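You operate a simulated robot arm through the tools that you are given. There is no shell and no other tool.

You are at the controls of a simulated robot arm. One attempt, no reset.

TASK
Put things in order on the top of the dark table. At the end: the coupler from the top of the dark table stands where the black coil stood; the grey roller from the top of the dark table stands where the coupler stood; the black coil from the top of the dark table stands on top of the yellow tape; the white fuse from the top of the dark table stands on top of the brown job block; whatever was shut is shut again. Leave all else as you found it, and nothing knocked over.

Only the result counts: the job must be done as asked and must still hold three seconds after the hand-in. Knocking over, shifting, dropping, spilling or breaking anything else fails it.

THE ROBOT
A 6-joint arm with a two-finger parallel gripper, fixed in place. Base frame: the origin is on the floor under the middle of its stand, x ahead of it, y to its left, z up; the work surface is at about z = 0.74. Readings come in m, degrees, newtons and seconds.
With the tool pointing down near the work surface it reaches from about 0.26 to 0.68 m from the base axis. Its first joint turns from -66.0 to 66.0 degrees. Payload 2.9 kg.
Tool frame: the origin (TCP) lies between the finger pads and is the grasp point; the fingertips stand 0.03 m ahead of it; z points along the fingers, y is the line along which they close. The gripper opens to 0.11 m. The fingers are 0.02 m wide and 0.01 m thick; the gripper's body (0.048 by 0.112 m) begins 0.055 m behind the TCP.
Orientation is that of the tool frame in the base frame, as [roll, pitch, yaw] about the fixed x, y, z axes, in that order (R = Rz(yaw) Ry(pitch) Rx(roll)). With the fingers straight down and closing along the base's y, the tool's x points along the base's -x, its y along +y and its z along -z.

THE INTERFACE
- The arm moves only by the tool apply_moves. Its arguments are lists of equal length, an entry for each row: "fingers": the finger opening in m, from 0 to 0.11; "offset": the shift along the tool's x, y, z in m, a list of three; "dr": the turn, a rotation vector about the tool's x, y, z in degrees, a list of three. In form: {"fingers": [fingers, ...], "offset": [[x, y, z], ...], "dr": [[ax, ay, az], ...]}. A call has 1 to 20 rows; each row is the pose to reach, as a shift and turn from the pose commanded when the call began, along the tool's axes at that moment. A row lasts 0.2 s, in which the tool goes at most 0.05 m and 8.6 degrees; a call with a longer step from one row to the next is refused whole, and so is a gripper value outside its range. A pose out of reach is approached as far as the arm can. The call stops where the force on the tool passes 40 N (or 10 N more than at its start, if that is more) or the arm is blocked; 0.2 s more then pass. Each finger travels about 0.108 m/s and halts on what it meets, pressing with about 31 N; the grip force reading is that of the motor and also rises with nothing between the fingers. The clock runs only during rows and for 0.2 s after the last one: add rows that repeat a pose to give the fingers time. The reply holds the time, the measured pose of the TCP, the force on the tool along the base axes, the opening and the grip force, in the units named above and with some noise, with the torque about the TCP (base axes, N m) and any sound that the robot's microphone picked up.
- Cameras (640 x 400 px; columns grow to the right, rows downward): "scene" is fixed at [0.0704, 0.4325, 1.3783]; the picture's right is [-0.80, -0.61, 0.00], its down [-0.38, 0.50, -0.78] and it looks along [0.47, -0.62, -0.63] (base axes); focal length 338 px, centre (320, 200). "wrist" rides on the gripper at [0.072, 0.017, -0.103] in the tool frame; the picture's right is [-0.23, 0.97, 0.00], its down [-0.76, -0.18, -0.62] and it looks along [-0.61, -0.14, 0.78] (tool axes); focal length 222 px, centre (320, 200). There is no depth. A picture from a camera that has moved, and an enlarged one, comes with that camera's place and axes in the base frame and with its lens.
- snapshot(camera): a new picture of that camera. The clock stands still meanwhile.
- enlarge(camera, box): a new picture of the part [left, top, right, bottom] of that camera's present view, enlarged. The clock stands still meanwhile.
- close_job(): hands the job in; it is judged then, once.

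Places have to be worked out from the pictures, the camera data and where the tool is seen. Open the gripper and draw the arm clear of the work before you hand the job in, unless the task says otherwise.

The tools are called after ">>>" as a command line: name --argument value ..., lists and objects as JSON in quotes. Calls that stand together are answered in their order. apply_moves: Moves the arm, as the interface text tells. Its arguments: {"type":"object","properties":{"fingers":{"type":"array"},"offset":{"type":"array"},"dr":{"type":"array"}},"required":["fingers","offset","dr"]} The other tools are called the same way: snapshot (camera) takes a picture; enlarge (camera, box) takes an enlarged picture of a part of a camera's view; close_job () hands the job in.

At the start:

```text
clock: 0.0
eef_pos: [0.401, 0.0786, 0.9873]
tool_rot: [-180.0, 0.0, 180.0]
contact_force: [-0.1, 0.1, -0.3]
moment: [0.01, -0.01, 0.02]
opening: 0.1102
grip_force: 0.0
```

scene: 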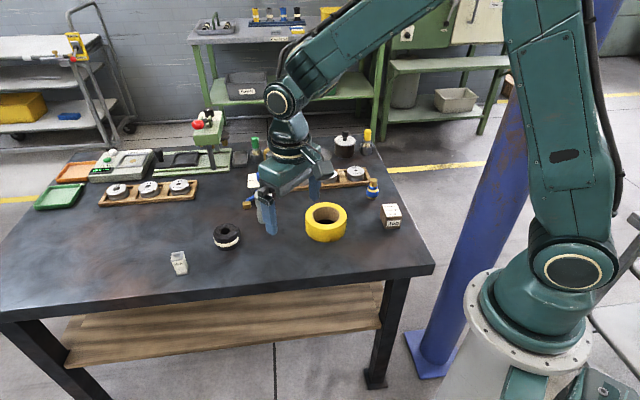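
wrist: 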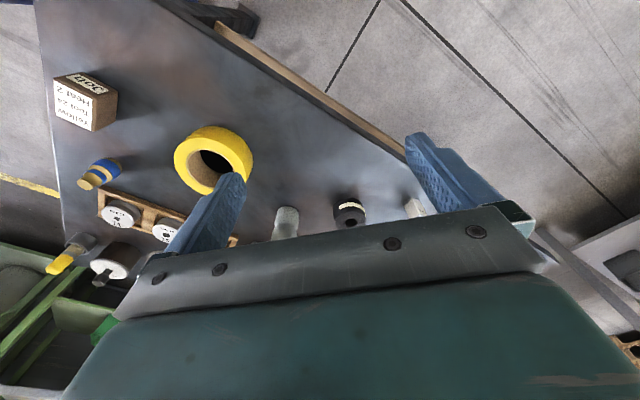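

I start by looking closer at the table from both cameras before moving anything.

>>> enlarge --camera "scene" --box '[160, 120, 420, 282]'

>>> enlarge --camera "scene" --box '[20, 100, 260, 250]'

>>> enlarge --camera "wrist" --box '[40, 60, 440, 310]'

```text
2.46 times, centred on (290, 201) of scene
camera zoom: at [0.0704, 0.4325, 1.3783], right [-0.8, -0.61, 0.0], down [-0.38, 0.5, -0.78], along [0.47, -0.62, -0.63], focal length 833 px, centre (394, 198)
```

zoom: 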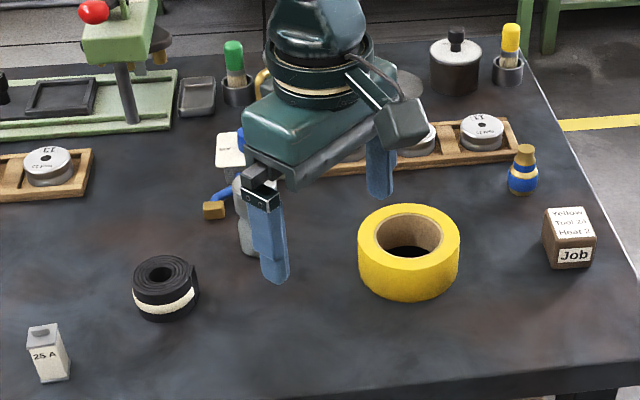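

```text
2.67 times, centred on (140, 175) of scene
camera zoom: at [0.0704, 0.4325, 1.3783], right [-0.8, -0.61, 0.0], down [-0.38, 0.5, -0.78], along [0.47, -0.62, -0.63], focal length 903 px, centre (800, 267)
```

zoom: 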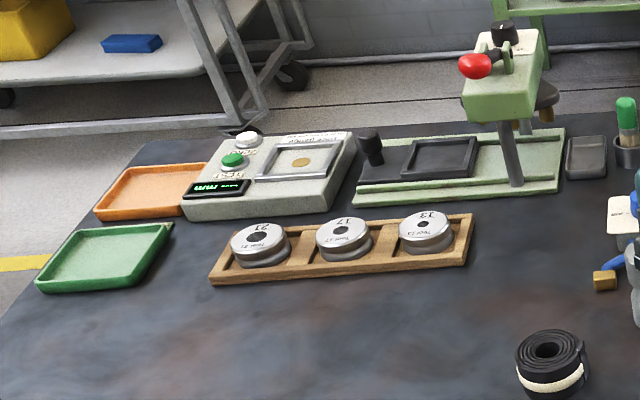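

```text
1.60 times, centred on (240, 185) of wrist
camera zoom: at [0.3283, 0.0945, 1.089], right [0.23, 0.97, 0.0], down [0.76, -0.18, 0.62], along [0.61, -0.14, -0.78], focal length 355 px, centre (448, 224)
```

zoom: 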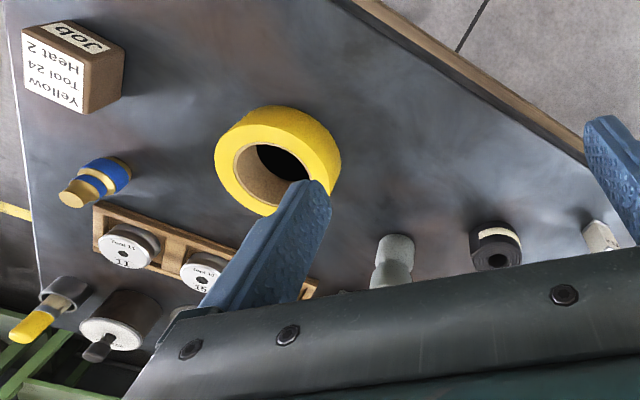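

The gripper hides the grey object in the scene view, so I lift the arm away and take fresh pictures. I judge the coil to be near (0.64, 0.08), the tape near (0.46, -0.11), the fuse near (0.64, 0.22) and the blue/gold piece near (0.43, -0.30).

>>> apply_moves --fingers '[0.11, 0.11, 0.11, 0.11, 0.11, 0.11, 0.11]' --offset '[[0, 0.04, -0.02], [0, 0.08, -0.04], [0, 0.12, -0.06], [0, 0.16, -0.08], [0, 0.2, -0.1], [0, 0.24, -0.1], [0, 0.24, -0.1]]' --dr '[[0, 0, 0], [0, 0, 0], [0, 0, 0], [0, 0, 0], [0, 0, 0], [0, 0, 0], [0, 0, 0]]'

>>> snapshot --camera "scene"

>>> snapshot --camera "wrist"

```text
clock: 1.6
eef_pos: [0.3995, 0.3186, 1.0855]
tool_rot: [-179.9, 0.0, -179.9]
contact_force: [-0.4, 0.7, 0.0]
moment: [0.01, 0.0, 0.01]
opening: 0.1101
grip_force: 0.0
```

```text
taken
```

scene: 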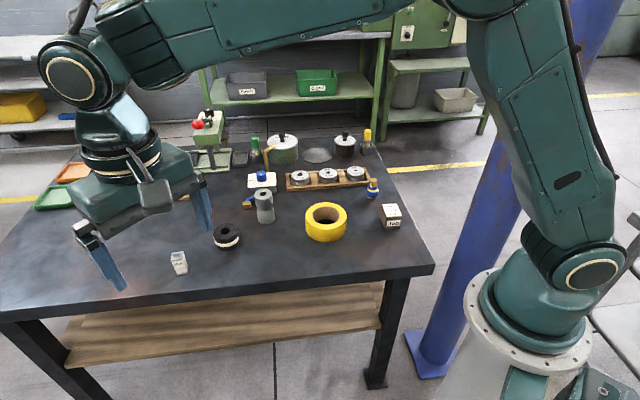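

```text
taken
camera wrist: at [0.3277, 0.3337, 1.1884], right [0.23, 0.97, 0.0], down [0.76, -0.18, 0.62], along [0.61, -0.14, -0.78], focal length 222 px, centre (320, 200)
```

wrist: 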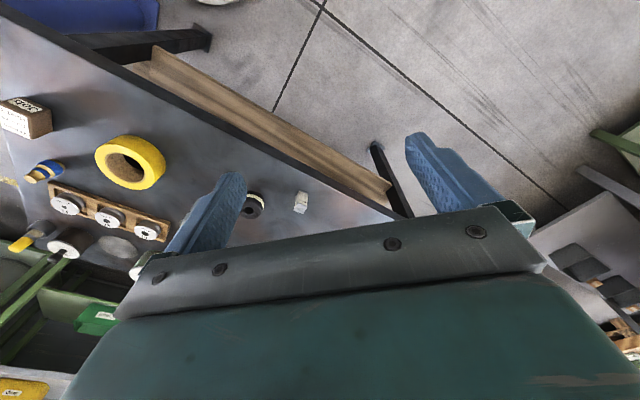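

The central area is now uncovered; I enlarge it to tell the coupler from the grey roller and measure positions.

>>> enlarge --camera "scene" --box '[220, 120, 420, 245]'

>>> enlarge --camera "scene" --box '[160, 180, 288, 280]'

>>> enlarge --camera "scene" --box '[296, 160, 424, 240]'

```text
3.20 times, centred on (320, 182) of scene
camera zoom: at [0.0704, 0.4325, 1.3783], right [-0.8, -0.61, 0.0], down [-0.38, 0.5, -0.78], along [0.47, -0.62, -0.63], focal length 1083 px, centre (320, 256)
```

zoom: 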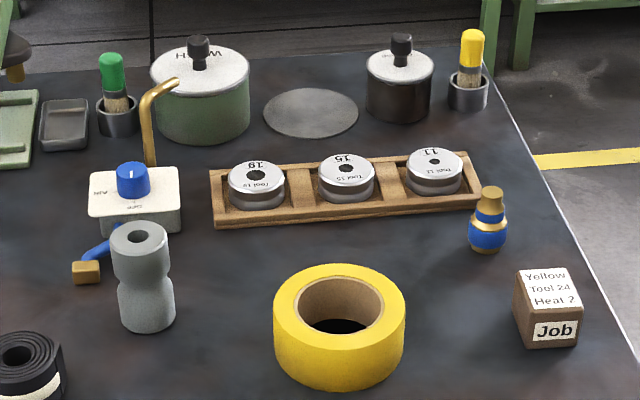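

```text
4.00 times, centred on (224, 230) of scene
camera zoom: at [0.0704, 0.4325, 1.3783], right [-0.8, -0.61, 0.0], down [-0.38, 0.5, -0.78], along [0.47, -0.62, -0.63], focal length 1354 px, centre (704, 80)
```

zoom: 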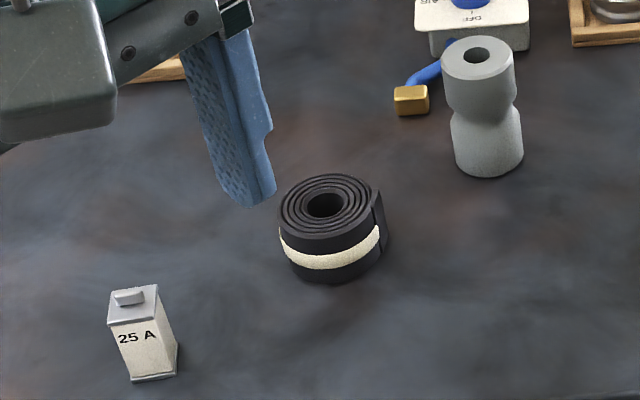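

```text
5.00 times, centred on (360, 200) of scene
camera zoom: at [0.0704, 0.4325, 1.3783], right [-0.8, -0.61, 0.0], down [-0.38, 0.5, -0.78], along [0.47, -0.62, -0.63], focal length 1693 px, centre (120, 200)
```

zoom: 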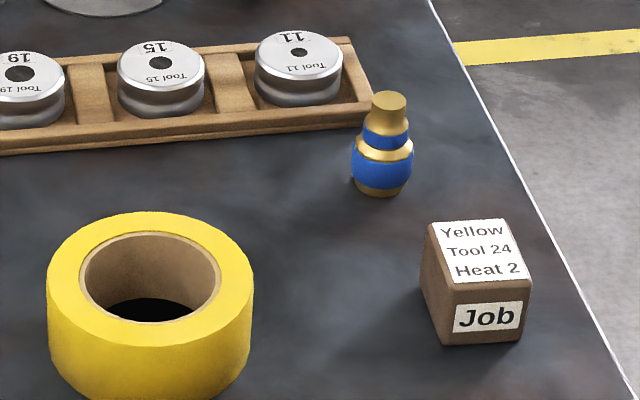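

The waisted grey cylinder at about (0.62, -0.04) is the roller, and the blue/brass piece at about (0.43, -0.30) is the coupler. I move to hover above the coil and measure it from close range.

>>> apply_moves --fingers '[0.11, 0.11, 0.11, 0.11, 0.11, 0.11, 0.11, 0.11, 0.11, 0.11]' --offset '[[-0.026, -0.026, 0.013], [-0.052, -0.052, 0.026], [-0.078, -0.078, 0.039], [-0.104, -0.104, 0.052], [-0.13, -0.13, 0.065], [-0.156, -0.156, 0.08], [-0.182, -0.182, 0.095], [-0.208, -0.208, 0.11], [-0.237, -0.235, 0.125], [-0.237, -0.235, 0.125]]' --dr '[[0, 0, 0], [0, 0, 0], [0, 0, 0], [0, 0, 0], [0, 0, 0], [0, 0, 0], [0, 0, 0], [0, 0, 0], [0, 0, 0], [0, 0, 0]]'

>>> snapshot --camera "wrist"

```text
clock: 3.8
eef_pos: [0.6401, 0.084, 0.9625]
tool_rot: [180.0, 0.0, 180.0]
contact_force: [0.2, 0.1, 0.6]
moment: [0.02, 0.01, -0.02]
opening: 0.11
grip_force: 0.0
```

```text
taken
camera wrist: at [0.5672, 0.1002, 1.0647], right [0.23, 0.97, 0.0], down [0.76, -0.18, 0.62], along [0.61, -0.14, -0.78], focal length 222 px, centre (320, 200)
```

wrist: 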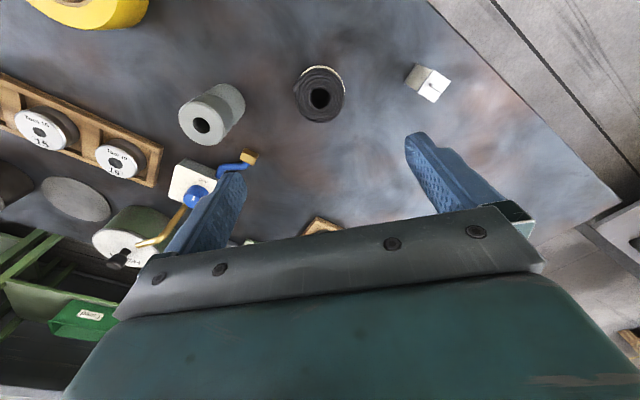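

The coil sits almost right under the tool. I enlarge this view to measure the coil, roller, and fuse.

>>> enlarge --camera "wrist" --box '[260, 40, 460, 165]'

>>> enlarge --camera "wrist" --box '[150, 60, 310, 260]'

```text
3.20 times, centred on (360, 102) of wrist
camera zoom: at [0.5672, 0.1002, 1.0647], right [0.23, 0.97, 0.0], down [0.76, -0.18, 0.62], along [0.61, -0.14, -0.78], focal length 711 px, centre (192, 512)
```

zoom: 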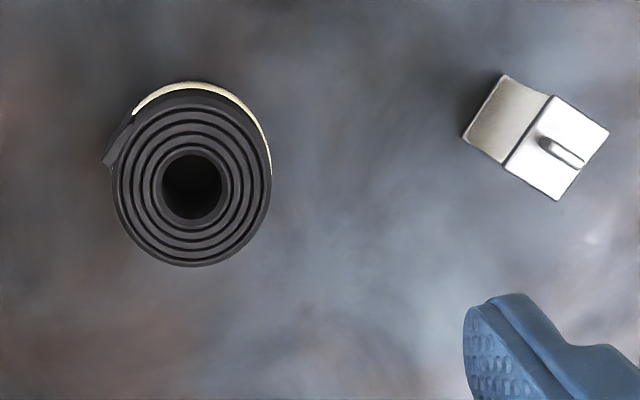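

```text
2.00 times, centred on (230, 160) of wrist
camera zoom: at [0.5672, 0.1002, 1.0647], right [0.23, 0.97, 0.0], down [0.76, -0.18, 0.62], along [0.61, -0.14, -0.78], focal length 444 px, centre (500, 280)
```

zoom: 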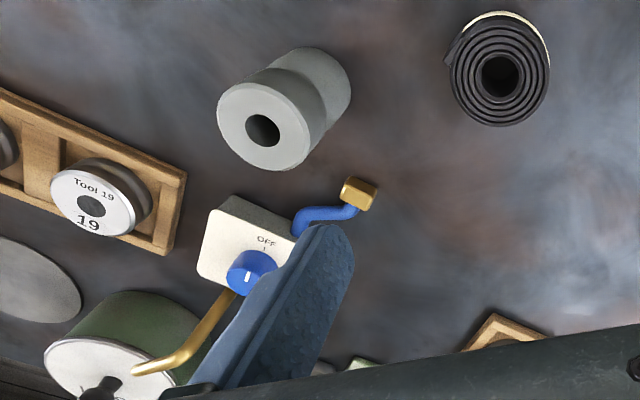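

The coil centre comes out at about (0.637, 0.084), top near z = 0.775, diameter about 0.06; it may be smaller than the tape's hole. I go over the tape to measure its outer and inner diameter before picking anything.

>>> apply_moves --fingers '[0.11, 0.11, 0.11, 0.11, 0.11, 0.11, 0.11]' --offset '[[0.032, -0.032, 0], [0.064, -0.064, 0], [0.096, -0.096, 0], [0.128, -0.128, 0], [0.16, -0.16, 0], [0.19, -0.194, 0], [0.19, -0.194, 0]]' --dr '[[0, 0, 0], [0, 0, 0], [0, 0, 0], [0, 0, 0], [0, 0, 0], [0, 0, 0], [0, 0, 0]]'

>>> snapshot --camera "wrist"

>>> enlarge --camera "wrist" --box '[220, 20, 420, 145]'

>>> enlarge --camera "wrist" --box '[40, 20, 240, 145]'

```text
clock: 5.4
eef_pos: [0.4492, -0.1119, 0.9607]
tool_rot: [-180.0, 0.1, 180.0]
contact_force: [-0.3, -0.5, -1.0]
moment: [-0.03, -0.02, 0.0]
opening: 0.1103
grip_force: 0.0
```

```text
taken
camera wrist: at [0.3763, -0.0966, 1.0629], right [0.23, 0.97, 0.0], down [0.76, -0.18, 0.62], along [0.61, -0.14, -0.78], focal length 222 px, centre (320, 200)
```

wrist: 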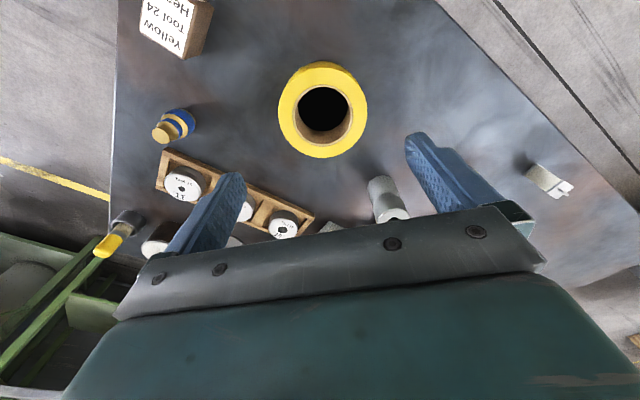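

```text
3.20 times, centred on (320, 82) of wrist
camera zoom: at [0.3763, -0.0966, 1.0629], right [0.23, 0.97, 0.0], down [0.76, -0.18, 0.62], along [0.61, -0.14, -0.78], focal length 711 px, centre (320, 576)
```

zoom: 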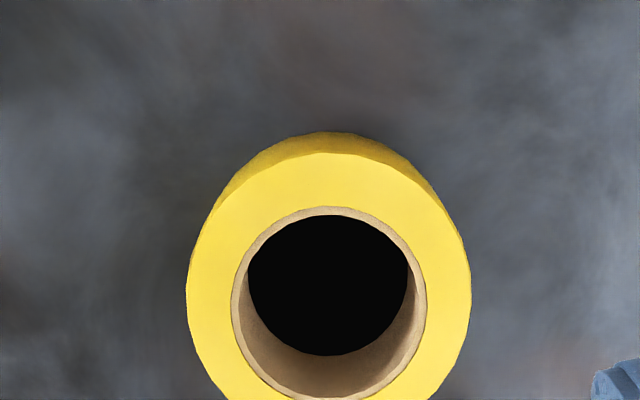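

```text
3.20 times, centred on (140, 82) of wrist
camera zoom: at [0.3763, -0.0966, 1.0629], right [0.23, 0.97, 0.0], down [0.76, -0.18, 0.62], along [0.61, -0.14, -0.78], focal length 711 px, centre (896, 576)
```

zoom: 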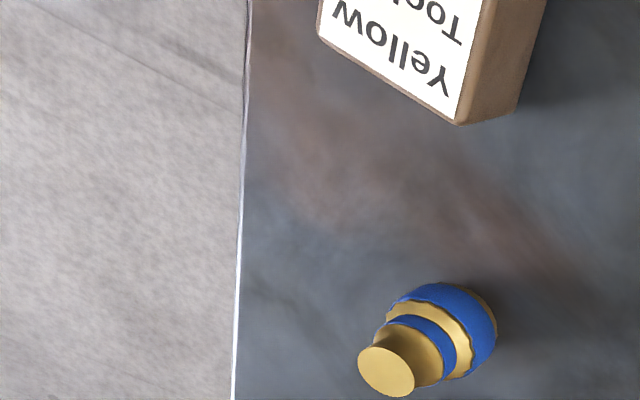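

The tape's hole (about 0.076 m) is wider than the coil (about 0.06 m), so I will set the coil off-centre on the ring. Now I hover over the coupler to measure it and the job block.

>>> apply_moves --fingers '[0.11, 0.11, 0.11, 0.11, 0.11, 0.11]' --offset '[[0.003, -0.04, 0], [0.006, -0.08, 0], [0.009, -0.12, 0], [0.012, -0.16, 0], [0.012, -0.198, 0], [0.012, -0.198, 0]]' --dr '[[0, 0, 0], [0, 0, 0], [0, 0, 0], [0, 0, 0], [0, 0, 0], [0, 0, 0]]'

>>> snapshot --camera "wrist"

>>> enlarge --camera "wrist" --box '[220, 20, 420, 145]'

>>> snapshot --camera "scene"

```text
clock: 6.8
eef_pos: [0.4376, -0.3079, 0.9613]
tool_rot: [-180.0, -0.1, 179.9]
contact_force: [0.3, 0.5, 0.8]
moment: [0.02, 0.02, 0.05]
opening: 0.1098
grip_force: 0.1
```

```text
taken
camera wrist: at [0.365, -0.2917, 1.0627], right [0.23, 0.97, 0.0], down [0.76, -0.18, 0.62], along [0.61, -0.14, -0.78], focal length 222 px, centre (320, 200)
```

wrist: 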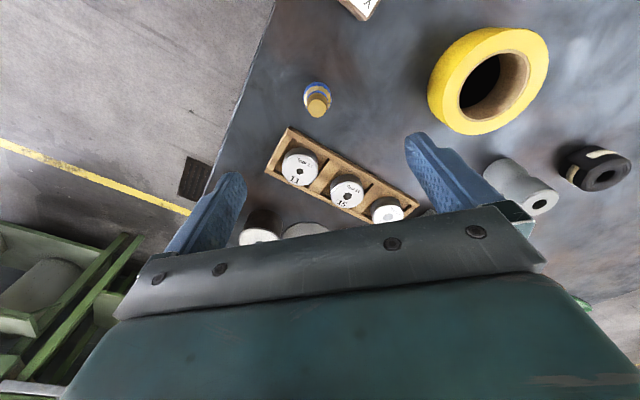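

```text
3.20 times, centred on (320, 82) of wrist
camera zoom: at [0.365, -0.2917, 1.0627], right [0.23, 0.97, 0.0], down [0.76, -0.18, 0.62], along [0.61, -0.14, -0.78], focal length 711 px, centre (320, 576)
```

zoom: 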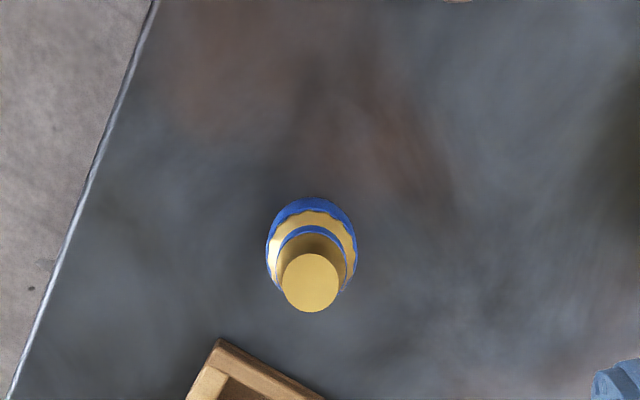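

```text
taken
```

scene: 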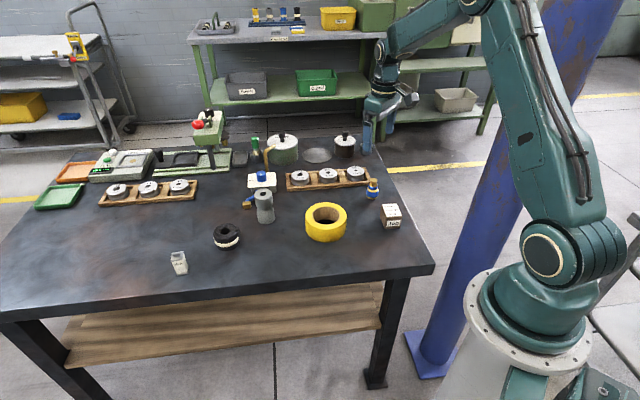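

The coupler is at about (0.438, -0.312). The scene view is now free, so I enlarge it for a cleaner cross-check of all positions.

>>> enlarge --camera "scene" --box '[290, 170, 418, 250]'

>>> enlarge --camera "scene" --box '[160, 180, 288, 280]'

```text
5.00 times, centred on (354, 210) of scene
camera zoom: at [0.0704, 0.4324, 1.3783], right [-0.8, -0.61, 0.0], down [-0.38, 0.5, -0.78], along [0.47, -0.62, -0.63], focal length 1693 px, centre (150, 150)
```

zoom: 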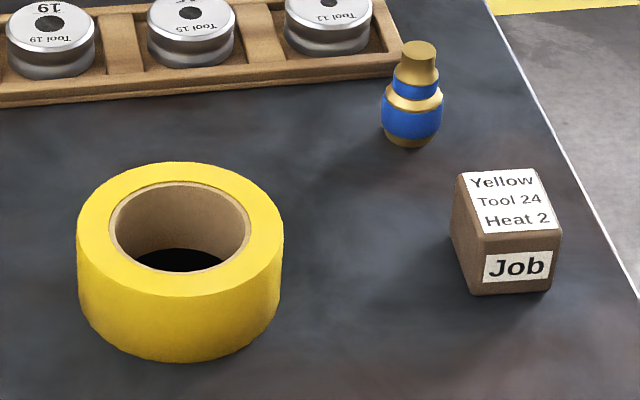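

```text
4.00 times, centred on (224, 230) of scene
camera zoom: at [0.0704, 0.4324, 1.3783], right [-0.8, -0.61, 0.0], down [-0.38, 0.5, -0.78], along [0.47, -0.62, -0.63], focal length 1354 px, centre (704, 80)
```

zoom: 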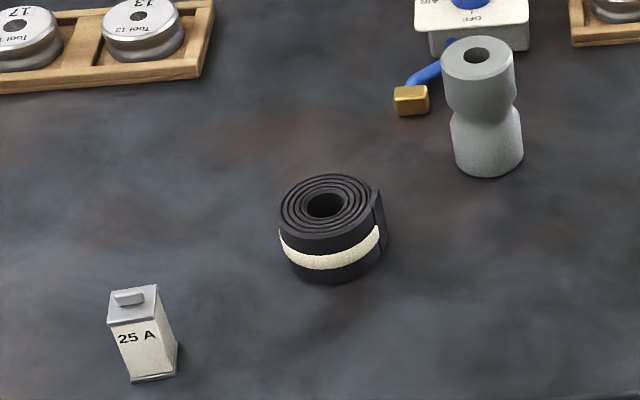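

Scene and wrist now agree on the tape centre at about (0.465, -0.113), top z about 0.78. I take one closer look at the job block from above to fix its centre and top height.

>>> apply_moves --fingers '[0.11, 0.11, 0.11, 0.11, 0.11]' --offset '[[0.03, 0.025, 0], [0.06, 0.05, 0], [0.09, 0.073, 0], [0.0976, 0.073, 0], [0.0976, 0.073, 0]]' --dr '[[0, 0, 0], [0, 0, 0], [0, 0, 0], [0, 0, 0], [0, 0, 0]]'

>>> snapshot --camera "wrist"

>>> enlarge --camera "wrist" --box '[220, 20, 420, 145]'

```text
clock: 8.0
eef_pos: [0.339, -0.2369, 0.9609]
tool_rot: [-180.0, 0.0, -180.0]
contact_force: [-0.6, 0.7, -0.2]
moment: [0.01, 0.01, 0.02]
opening: 0.1101
grip_force: 0.0
```

```text
taken
camera wrist: at [0.2657, -0.2203, 1.0626], right [0.23, 0.97, 0.0], down [0.76, -0.18, 0.62], along [0.61, -0.14, -0.78], focal length 222 px, centre (320, 200)
```

wrist: 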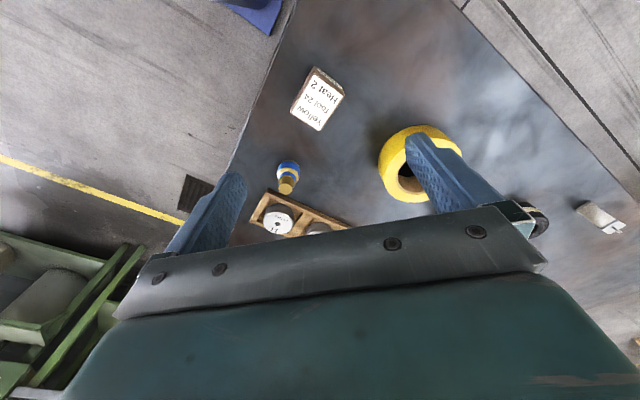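

```text
3.20 times, centred on (320, 82) of wrist
camera zoom: at [0.2657, -0.2203, 1.0626], right [0.23, 0.97, 0.0], down [0.76, -0.18, 0.62], along [0.61, -0.14, -0.78], focal length 711 px, centre (320, 576)
```

zoom: 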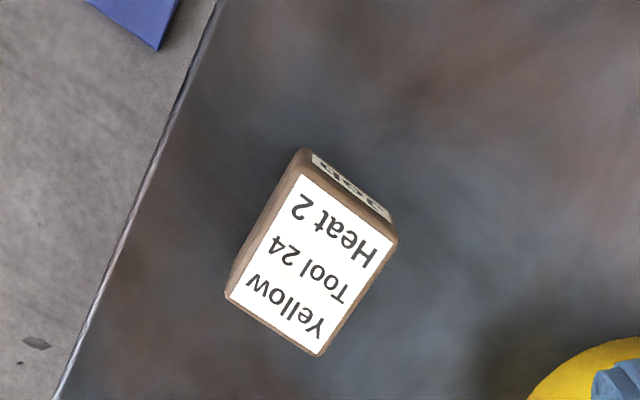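

The job block top is about 41 x 53 mm, centred near (0.340, -0.241), top z about 0.777. Now I go above the coil at (0.6375, 0.084) with the tool turned 30 degrees so the fingers miss the coil's loose tail.

>>> apply_moves --fingers '[0.11, 0.11, 0.11, 0.11, 0.11, 0.11, 0.11, 0.11, 0.11, 0.11, 0.11, 0.11]' --offset '[[-0.0299, 0.0321, 0], [-0.0597, 0.0642, 0], [-0.0896, 0.0963, 0], [-0.1194, 0.1284, 0], [-0.1493, 0.1605, 0], [-0.1791, 0.1926, 0], [-0.209, 0.2247, 0], [-0.2388, 0.2568, 0], [-0.2687, 0.2889, 0], [-0.2985, 0.321, 0.03], [-0.2985, 0.321, 0.06], [-0.2985, 0.321, 0.06]]' --dr '[[0, 0, -3], [0, 0, -6], [0, 0, -9], [0, 0, -12], [0, 0, -15], [0, 0, -18], [0, 0, -21], [0, 0, -24], [0, 0, -27], [0, 0, -30], [0, 0, -30], [0, 0, -30]]'

>>> snapshot --camera "wrist"

>>> snapshot --camera "scene"

```text
refused: row 10 steps farther than a row can; nothing moved
```

```text
taken
camera wrist: at [0.2657, -0.2203, 1.0626], right [0.23, 0.97, 0.0], down [0.76, -0.18, 0.62], along [0.61, -0.14, -0.78], focal length 222 px, centre (320, 200)
```

wrist: 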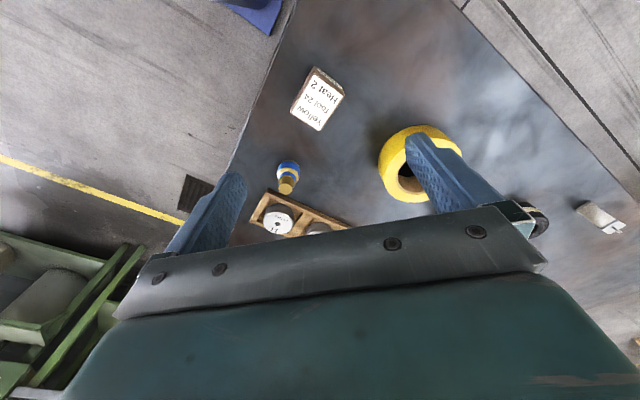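

```text
taken
```

scene: 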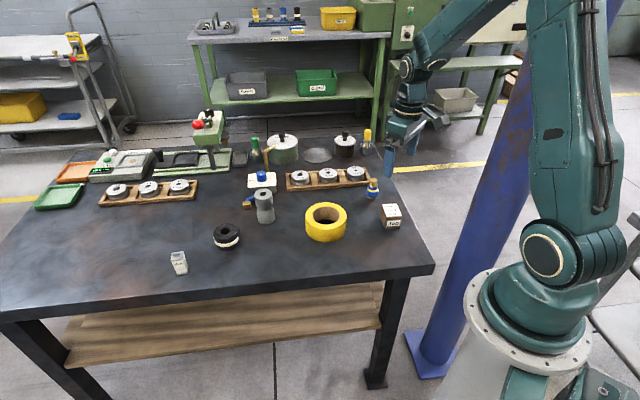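

The call was refused because one row stepped too far (combined lateral and vertical), and nothing moved. I redo the same move with the descent split off.

>>> apply_moves --fingers '[0.11, 0.11, 0.11, 0.11, 0.11, 0.11, 0.11, 0.11, 0.11, 0.11, 0.11, 0.11, 0.11]' --offset '[[-0.0299, 0.0321, 0], [-0.0597, 0.0642, 0], [-0.0896, 0.0963, 0], [-0.1194, 0.1284, 0], [-0.1493, 0.1605, 0], [-0.1791, 0.1926, 0], [-0.209, 0.2247, 0], [-0.2388, 0.2568, 0], [-0.2687, 0.2889, 0], [-0.2985, 0.321, 0], [-0.2985, 0.321, 0.03], [-0.2985, 0.321, 0.06], [-0.2985, 0.321, 0.06]]' --dr '[[0, 0, -3], [0, 0, -6], [0, 0, -9], [0, 0, -12], [0, 0, -15], [0, 0, -18], [0, 0, -21], [0, 0, -24], [0, 0, -27], [0, 0, -30], [0, 0, -30], [0, 0, -30], [0, 0, -30]]'

>>> snapshot --camera "wrist"

>>> snapshot --camera "scene"

```text
clock: 10.8
eef_pos: [0.6363, 0.0855, 0.902]
tool_rot: [179.9, 0.0, -150.0]
contact_force: [-0.6, -1.1, 0.0]
moment: [-0.01, 0.01, -0.02]
opening: 0.1098
grip_force: 0.0
```

```text
taken
camera wrist: at [0.5652, 0.0637, 1.0038], right [-0.29, 0.96, 0.0], down [0.75, 0.23, 0.62], along [0.6, 0.18, -0.78], focal length 222 px, centre (320, 200)
```

wrist: 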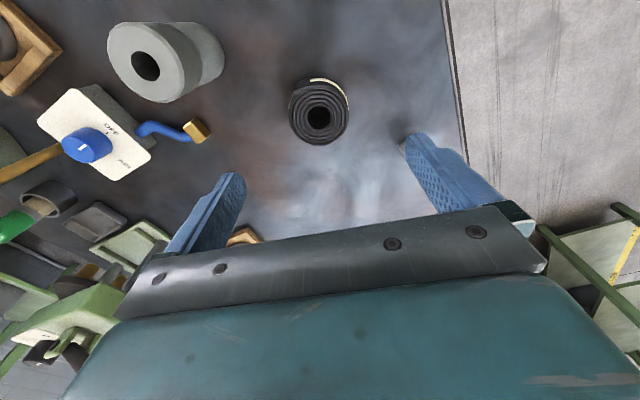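

```text
taken
```

scene: 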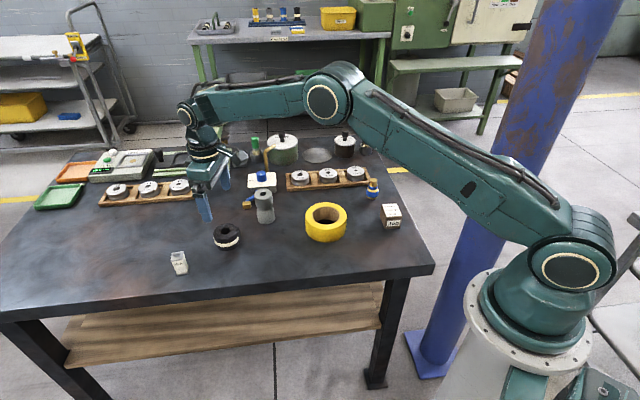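

The coil shows directly ahead between the fingers. I enlarge for a final centre check before descending.

>>> enlarge --camera "wrist" --box '[240, 50, 400, 150]'

```text
4.00 times, centred on (320, 100) of wrist
camera zoom: at [0.5652, 0.0637, 1.0038], right [-0.29, 0.96, 0.0], down [0.75, 0.23, 0.62], along [0.6, 0.18, -0.78], focal length 888 px, centre (320, 600)
```

zoom: 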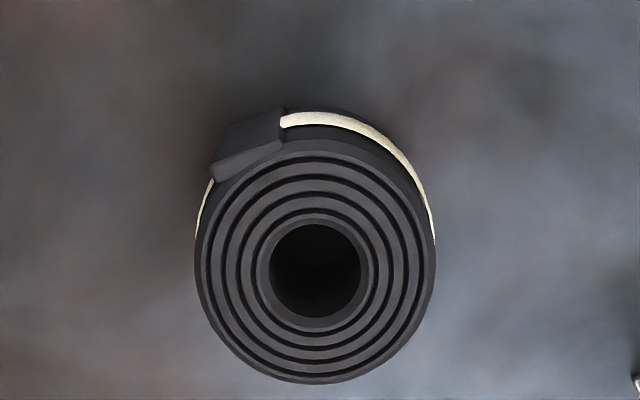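

The centre check gives (0.637, 0.084), matching the tool position. I descend so the fingertips stay about 8 mm above the table.

>>> apply_moves --fingers '[0.1, 0.1, 0.1, 0.1, 0.1, 0.1]' --offset '[[0, 0, 0.03], [0, 0, 0.06], [0, 0, 0.09], [0, 0, 0.11], [0, 0, 0.123], [0, 0, 0.123]]' --dr '[[0, 0, 0], [0, 0, 0], [0, 0, 0], [0, 0, 0], [0, 0, 0], [0, 0, 0]]'

>>> snapshot --camera "wrist"

>>> enlarge --camera "scene" --box '[160, 180, 288, 280]'

```text
clock: 12.2
eef_pos: [0.6361, 0.0868, 0.777]
tool_rot: [-180.0, 0.0, -150.0]
contact_force: [-0.3, -0.5, 0.3]
moment: [-0.03, 0.02, 0.0]
opening: 0.1001
grip_force: 0.1
```

```text
taken
camera wrist: at [0.565, 0.0632, 0.8797], right [-0.29, 0.96, 0.0], down [0.75, 0.23, 0.62], along [0.6, 0.18, -0.78], focal length 222 px, centre (320, 200)
```

wrist: 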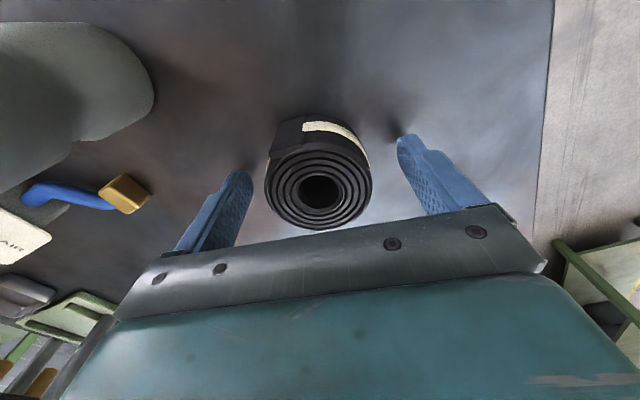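

```text
4.00 times, centred on (224, 230) of scene
camera zoom: at [0.0704, 0.4325, 1.3783], right [-0.8, -0.61, 0.0], down [-0.38, 0.5, -0.78], along [0.47, -0.62, -0.63], focal length 1354 px, centre (704, 80)
```

zoom: 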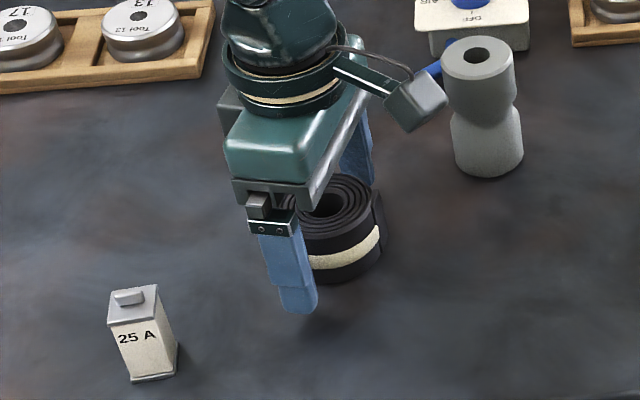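

The fingers straddle the coil and it is centred at the grasp point. I close the gripper and hold.

>>> apply_moves --fingers '[0.07, 0.05, 0.04, 0.04, 0.04]' --offset '[[0, 0, 0], [0, 0, 0], [0, 0, 0], [0, 0, 0], [0, 0, 0]]' --dr '[[0, 0, 0], [0, 0, 0], [0, 0, 0], [0, 0, 0], [0, 0, 0]]'

```text
clock: 13.4
eef_pos: [0.6369, 0.0842, 0.779]
tool_rot: [180.0, 0.0, -150.0]
contact_force: [0.8, -0.7, 0.2]
moment: [0.0, 0.0, -0.02]
opening: 0.0598
grip_force: 31.6
```

Gripped: diameter reads 0.060 m at 31.6 N. I lift it straight up and check.

>>> apply_moves --fingers '[0.04, 0.04, 0.04, 0.04, 0.04, 0.04]' --offset '[[0, 0, -0.015], [0, 0, -0.04], [0, 0, -0.07], [0, 0, -0.1], [0, 0, -0.13], [0, 0, -0.13]]' --dr '[[0, 0, 0], [0, 0, 0], [0, 0, 0], [0, 0, 0], [0, 0, 0], [0, 0, 0]]'

>>> snapshot --camera "wrist"

>>> snapshot --camera "scene"

```text
clock: 14.8
eef_pos: [0.6366, 0.0848, 0.9084]
tool_rot: [-180.0, 0.0, -150.1]
contact_force: [0.5, -0.1, -1.4]
moment: [0.03, 0.02, 0.05]
opening: 0.0597
grip_force: 31.3
```

```text
taken
camera wrist: at [0.5656, 0.0626, 1.0109], right [-0.29, 0.96, 0.0], down [0.75, 0.23, 0.62], along [0.6, 0.18, -0.78], focal length 222 px, centre (320, 200)
```

wrist: 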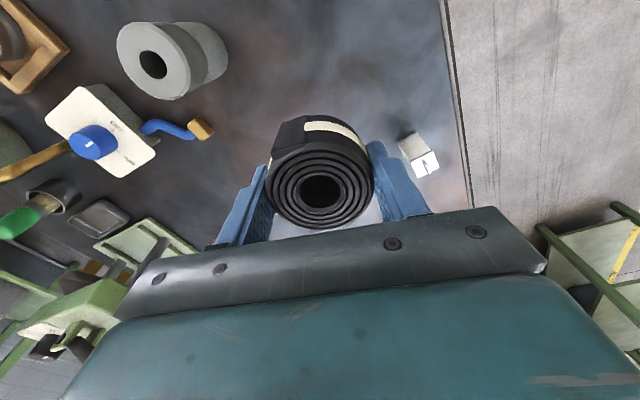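

```text
taken
```

scene: 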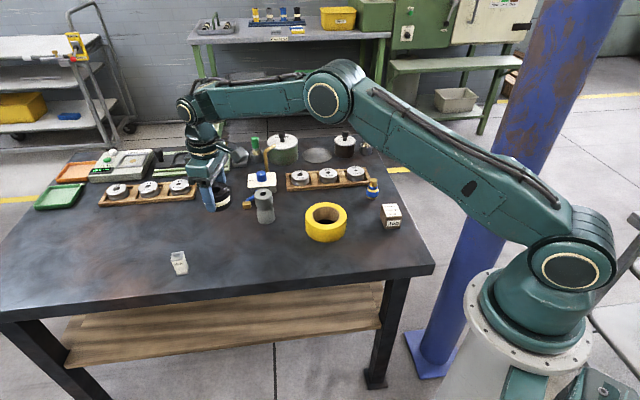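

The coil is held level and upright. I carry it over to a point above the tape's ring, about 37 mm toward +y of the tape centre, and check the alignment before lowering.

>>> apply_moves --fingers '[0.04, 0.04, 0.04, 0.04, 0.04, 0.04, 0.04, 0.04, 0.04]' --offset '[[0.02, -0.0046, -0.005], [0.055, -0.0127, -0.01], [0.09, -0.0208, -0.01], [0.125, -0.0289, -0.01], [0.16, -0.037, -0.01], [0.195, -0.0451, -0.01], [0.22, -0.0509, -0.01], [0.2292, -0.053, -0.01], [0.2292, -0.053, -0.01]]' --dr '[[0, 0, 0], [0, 0, 0], [0, 0, 0], [0, 0, 0], [0, 0, 0], [0, 0, 0], [0, 0, 0], [0, 0, 0], [0, 0, 0]]'

>>> snapshot --camera "wrist"

>>> enlarge --camera "scene" --box '[270, 130, 430, 255]'

```text
clock: 16.8
eef_pos: [0.4639, -0.0742, 0.9211]
tool_rot: [179.9, 0.0, -150.0]
contact_force: [-0.2, 0.0, -1.3]
moment: [-0.02, -0.03, 0.0]
opening: 0.0594
grip_force: 31.1
```

```text
taken
camera wrist: at [0.3922, -0.0969, 1.0228], right [-0.29, 0.96, 0.0], down [0.75, 0.23, 0.62], along [0.6, 0.18, -0.78], focal length 222 px, centre (320, 200)
```

wrist: 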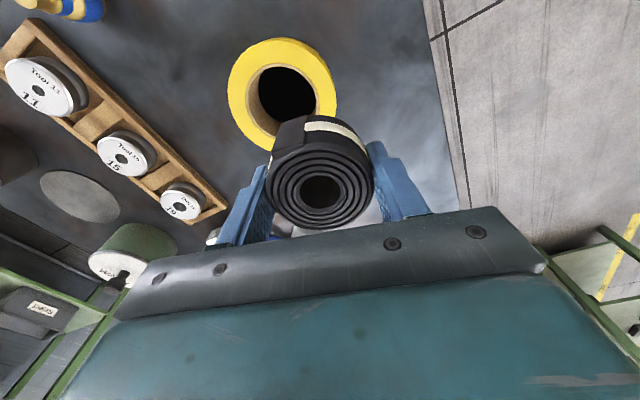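

```text
3.20 times, centred on (350, 192) of scene
camera zoom: at [0.0704, 0.4325, 1.3783], right [-0.8, -0.61, 0.0], down [-0.38, 0.5, -0.78], along [0.47, -0.62, -0.63], focal length 1083 px, centre (224, 224)
```

zoom: 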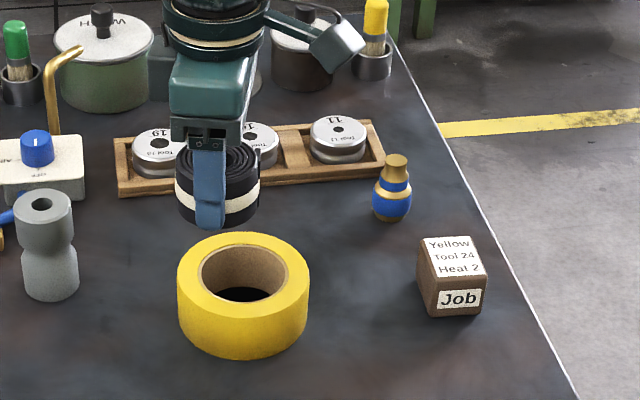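

The tape shows where I expect it under the coil. I lower to just above the ring first (coil bottom is about 38 mm below the TCP).

>>> apply_moves --fingers '[0.04, 0.04, 0.04, 0.04, 0.04, 0.04]' --offset '[[0, 0, 0.025], [0, 0, 0.05], [0, 0, 0.075], [0, 0, 0.09], [0, 0, 0.095], [0, 0, 0.095]]' --dr '[[0, 0, 0], [0, 0, 0], [0, 0, 0], [0, 0, 0], [0, 0, 0], [0, 0, 0]]'

>>> snapshot --camera "wrist"

>>> enlarge --camera "scene" --box '[270, 150, 398, 250]'

```text
clock: 18.2
eef_pos: [0.4636, -0.074, 0.8247]
tool_rot: [-180.0, 0.1, -150.0]
contact_force: [-7.8, 3.0, 28.0]
moment: [-0.02, 0.44, -0.03]
opening: 0.0595
grip_force: 30.2
```

```text
taken
camera wrist: at [0.393, -0.0968, 0.9276], right [-0.29, 0.96, 0.0], down [0.75, 0.23, 0.62], along [0.6, 0.18, -0.78], focal length 222 px, centre (320, 200)
```

wrist: 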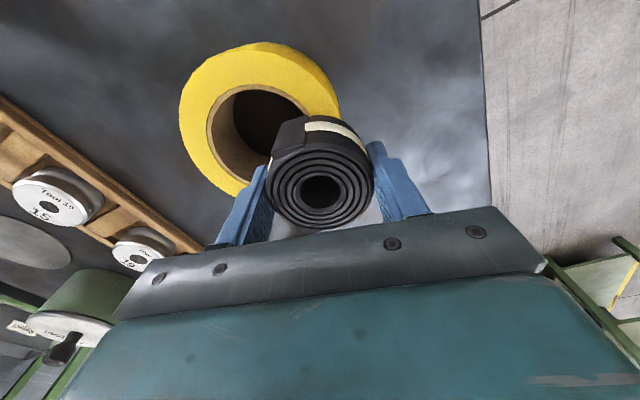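

```text
4.00 times, centred on (334, 200) of scene
camera zoom: at [0.0698, 0.4326, 1.3783], right [-0.8, -0.61, 0.0], down [-0.38, 0.5, -0.78], along [0.47, -0.62, -0.62], focal length 1354 px, centre (264, 200)
```

zoom: 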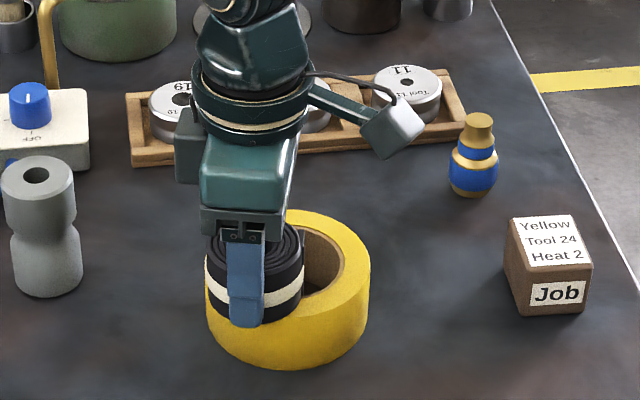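

Contact with the ring already (28 N up), so the tape top is nearer z = 0.787. I ease off about 2 mm to relieve the force before releasing.

>>> apply_moves --fingers '[0.04, 0.04, 0.04]' --offset '[[0, 0, -0.001], [0, 0, -0.002], [0, 0, -0.002]]' --dr '[[0, 0, 0], [0, 0, 0], [0, 0, 0]]'

```text
clock: 19.0
eef_pos: [0.4654, -0.0739, 0.8249]
tool_rot: [180.0, 0.0, -150.0]
contact_force: [0.5, 4.5, 8.5]
moment: [0.15, -0.08, 0.02]
opening: 0.0596
grip_force: 30.8
```

Force is down to 8.5 N with the coil seated on the ring. I open the fingers slowly and hold still to see whether the coil stays.

>>> apply_moves --fingers '[0.06, 0.065, 0.075, 0.085, 0.085]' --offset '[[0, 0, -0.0005], [0, 0, -0.0005], [0, 0, -0.0005], [0, 0, -0.0005], [0, 0, -0.0005]]' --dr '[[0, 0, 0], [0, 0, 0], [0, 0, 0], [0, 0, 0], [0, 0, 0]]'

>>> snapshot --camera "wrist"

>>> enlarge --camera "scene" --box '[270, 150, 398, 250]'

```text
clock: 20.2
eef_pos: [0.465, -0.0744, 0.8271]
tool_rot: [-180.0, 0.0, -149.9]
contact_force: [0.0, 0.0, -1.0]
moment: [0.01, -0.01, 0.02]
opening: 0.0847
grip_force: 0.0
```

```text
taken
camera wrist: at [0.3933, -0.0977, 0.9284], right [-0.29, 0.96, 0.0], down [0.75, 0.23, 0.62], along [0.6, 0.18, -0.78], focal length 222 px, centre (320, 200)
```

wrist: 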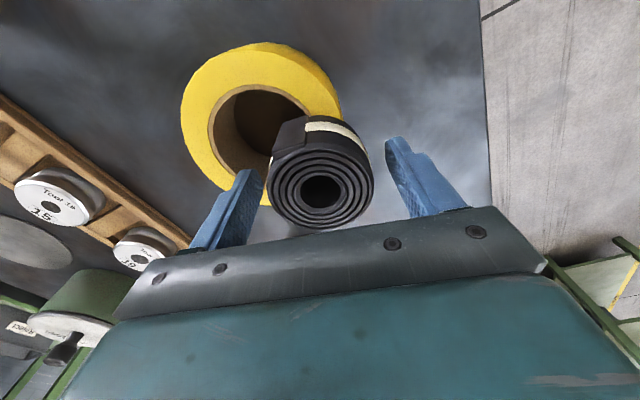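

```text
4.00 times, centred on (334, 200) of scene
camera zoom: at [0.0704, 0.4325, 1.3783], right [-0.8, -0.61, 0.0], down [-0.38, 0.5, -0.78], along [0.47, -0.62, -0.63], focal length 1354 px, centre (264, 200)
```

zoom: 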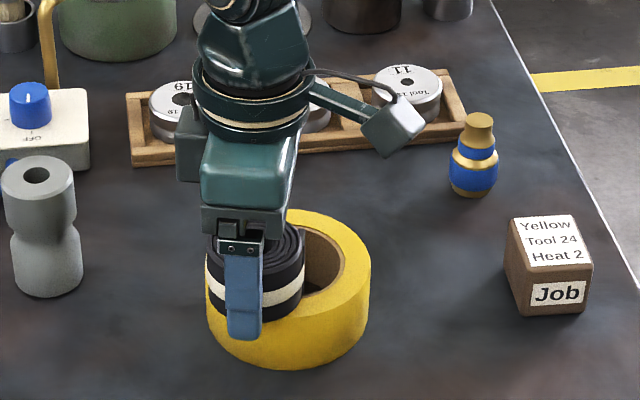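

The coil is free and stands steady on the ring. I raise the hand straight up and look from both cameras.

>>> apply_moves --fingers '[0.085, 0.085, 0.085, 0.1, 0.11, 0.11]' --offset '[[0, 0, -0.015], [0, 0, -0.04], [0, 0, -0.07], [0, 0, -0.1], [0, 0, -0.13], [0, 0, -0.13]]' --dr '[[0, 0, 0], [0, 0, 0], [0, 0, 0], [0, 0, 0], [0, 0, 0], [0, 0, 0]]'

>>> snapshot --camera "wrist"

>>> enlarge --camera "wrist" --box '[220, 40, 420, 165]'

>>> enlarge --camera "scene" --box '[270, 150, 398, 250]'

```text
clock: 21.6
eef_pos: [0.464, -0.0768, 0.9566]
tool_rot: [-180.0, 0.0, -150.0]
contact_force: [0.7, -0.7, -0.2]
moment: [0.03, 0.02, 0.0]
opening: 0.1101
grip_force: 0.1
```

```text
taken
camera wrist: at [0.393, -0.0998, 1.0583], right [-0.29, 0.96, 0.0], down [0.75, 0.23, 0.62], along [0.6, 0.18, -0.78], focal length 222 px, centre (320, 200)
```

wrist: 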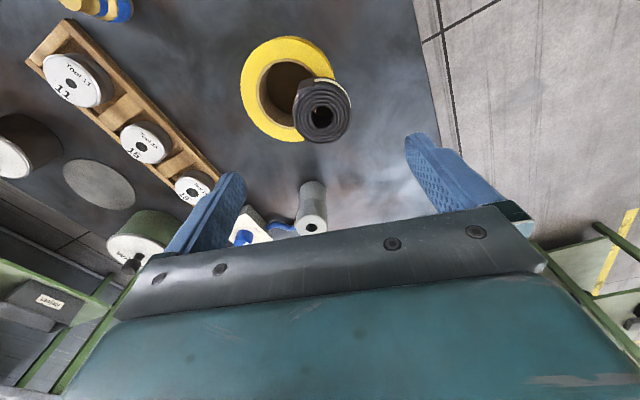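

```text
3.20 times, centred on (320, 102) of wrist
camera zoom: at [0.393, -0.0998, 1.0583], right [-0.29, 0.96, 0.0], down [0.75, 0.23, 0.62], along [0.6, 0.18, -0.78], focal length 711 px, centre (320, 512)
```

zoom: 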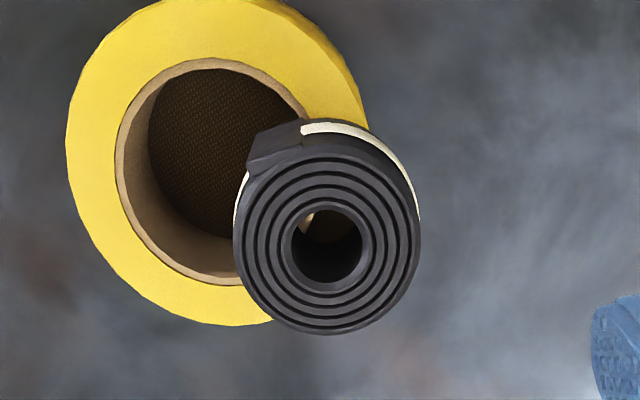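

```text
4.00 times, centred on (334, 200) of scene
camera zoom: at [0.0704, 0.4325, 1.3783], right [-0.8, -0.61, 0.0], down [-0.38, 0.5, -0.78], along [0.47, -0.62, -0.63], focal length 1354 px, centre (264, 200)
```

zoom: 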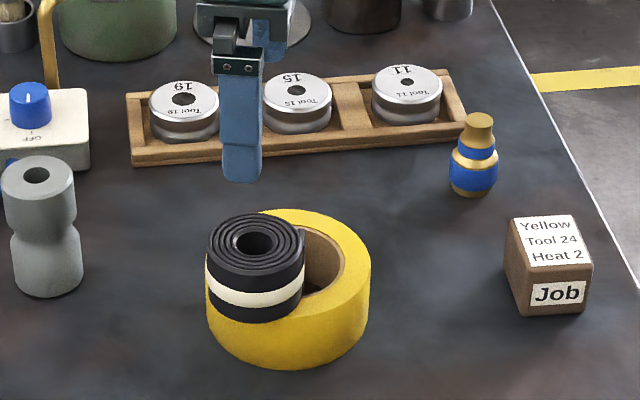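

The coil rests level on the ring and the tape has not moved. Next I go above the coupler, turning the tool so the fingers close parallel to the wooden rack and stay clear of it.

>>> apply_moves --fingers '[0.11, 0.11, 0.11, 0.11, 0.1, 0.09, 0.08, 0.08, 0.08, 0.08, 0.08]' --offset '[[0.014, -0.0192, 0], [0.028, -0.0383, 0], [0.042, -0.0575, 0], [0.056, -0.0766, 0], [0.07, -0.0958, 0], [0.0841, -0.115, 0], [0.0981, -0.1341, 0], [0.1121, -0.1533, 0], [0.1261, -0.1724, 0], [0.1401, -0.1916, 0], [0.1401, -0.1916, 0]]' --dr '[[0, 0, 7.5], [0, 0, 15], [0, 0, 22.5], [0, 0, 30], [0, 0, 37.5], [0, 0, 45], [0, 0, 52.5], [0, 0, 60], [0, 0, 67.5], [0, 0, 75], [0, 0, 75]]'

>>> snapshot --camera "wrist"

>>> enlarge --camera "wrist" --box '[240, 40, 400, 140]'

```text
clock: 24.0
eef_pos: [0.4397, -0.3121, 0.9571]
tool_rot: [-180.0, 0.0, 134.9]
contact_force: [-0.4, 0.9, -0.2]
moment: [0.01, 0.03, 0.01]
opening: 0.0797
grip_force: 0.1
```

```text
taken
camera wrist: at [0.4003, -0.2495, 1.0592], right [0.85, 0.53, 0.0], down [0.41, -0.66, 0.62], along [0.33, -0.53, -0.78], focal length 222 px, centre (320, 200)
```

wrist: 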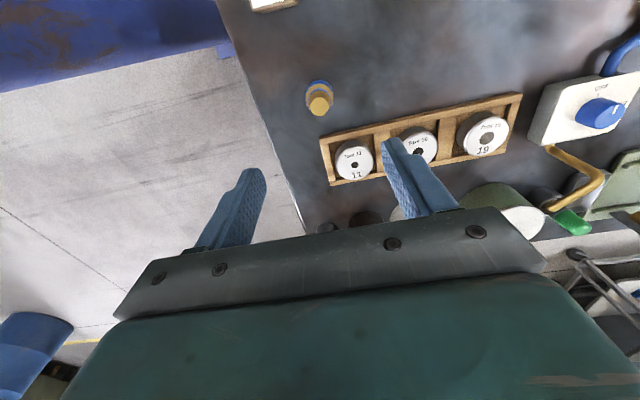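

```text
4.00 times, centred on (320, 90) of wrist
camera zoom: at [0.4003, -0.2495, 1.0592], right [0.85, 0.53, 0.0], down [0.41, -0.66, 0.62], along [0.33, -0.53, -0.78], focal length 888 px, centre (320, 640)
```

zoom: 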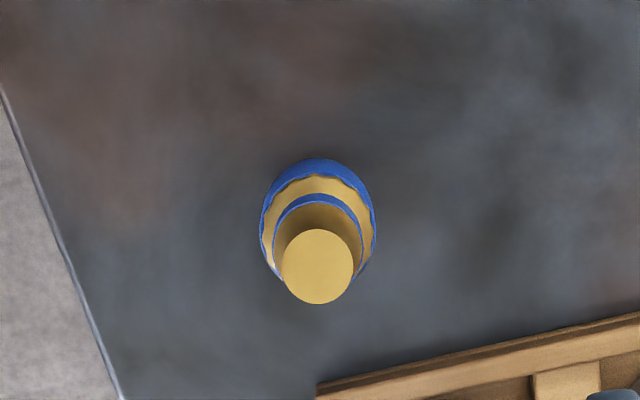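

The coupler is centred under the tool at about (0.4385, -0.3125). I descend to put the pads around its wide lower body, keeping the tips about 6 mm above the table.

>>> apply_moves --fingers '[0.08, 0.08, 0.08, 0.08, 0.08, 0.08, 0.08]' --offset '[[0, 0, 0.04], [0, 0, 0.08], [0, 0, 0.12], [0, 0, 0.15], [0, 0, 0.17], [0, 0, 0.18], [0, 0, 0.18]]' --dr '[[0, 0, 0], [0, 0, 0], [0, 0, 0], [0, 0, 0], [0, 0, 0], [0, 0, 0], [0, 0, 0]]'

>>> snapshot --camera "wrist"

>>> enlarge --camera "scene" --box '[310, 130, 438, 230]'

```text
clock: 25.6
eef_pos: [0.439, -0.3103, 0.776]
tool_rot: [-179.9, 0.0, 135.0]
contact_force: [-0.3, -0.6, 0.3]
moment: [0.01, -0.03, 0.02]
opening: 0.0801
grip_force: 0.1
```

```text
taken
camera wrist: at [0.4, -0.249, 0.8773], right [0.85, 0.53, 0.0], down [0.41, -0.66, 0.62], along [0.33, -0.53, -0.78], focal length 222 px, centre (320, 200)
```

wrist: 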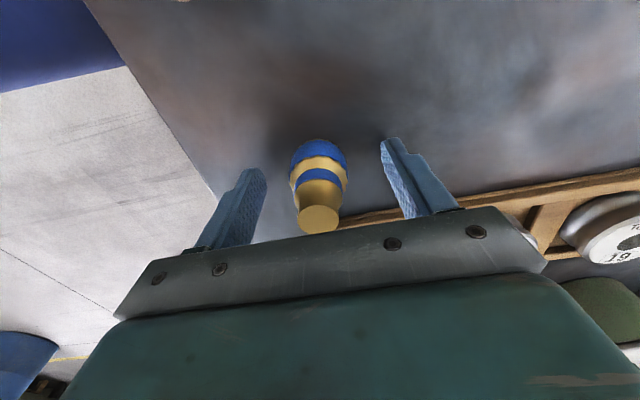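

```text
4.00 times, centred on (374, 180) of scene
camera zoom: at [0.0704, 0.4325, 1.3783], right [-0.8, -0.61, 0.0], down [-0.38, 0.5, -0.78], along [0.47, -0.62, -0.63], focal length 1354 px, centre (104, 280)
```

zoom: 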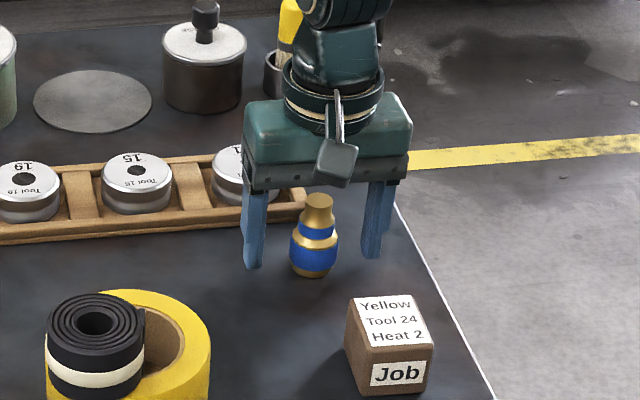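

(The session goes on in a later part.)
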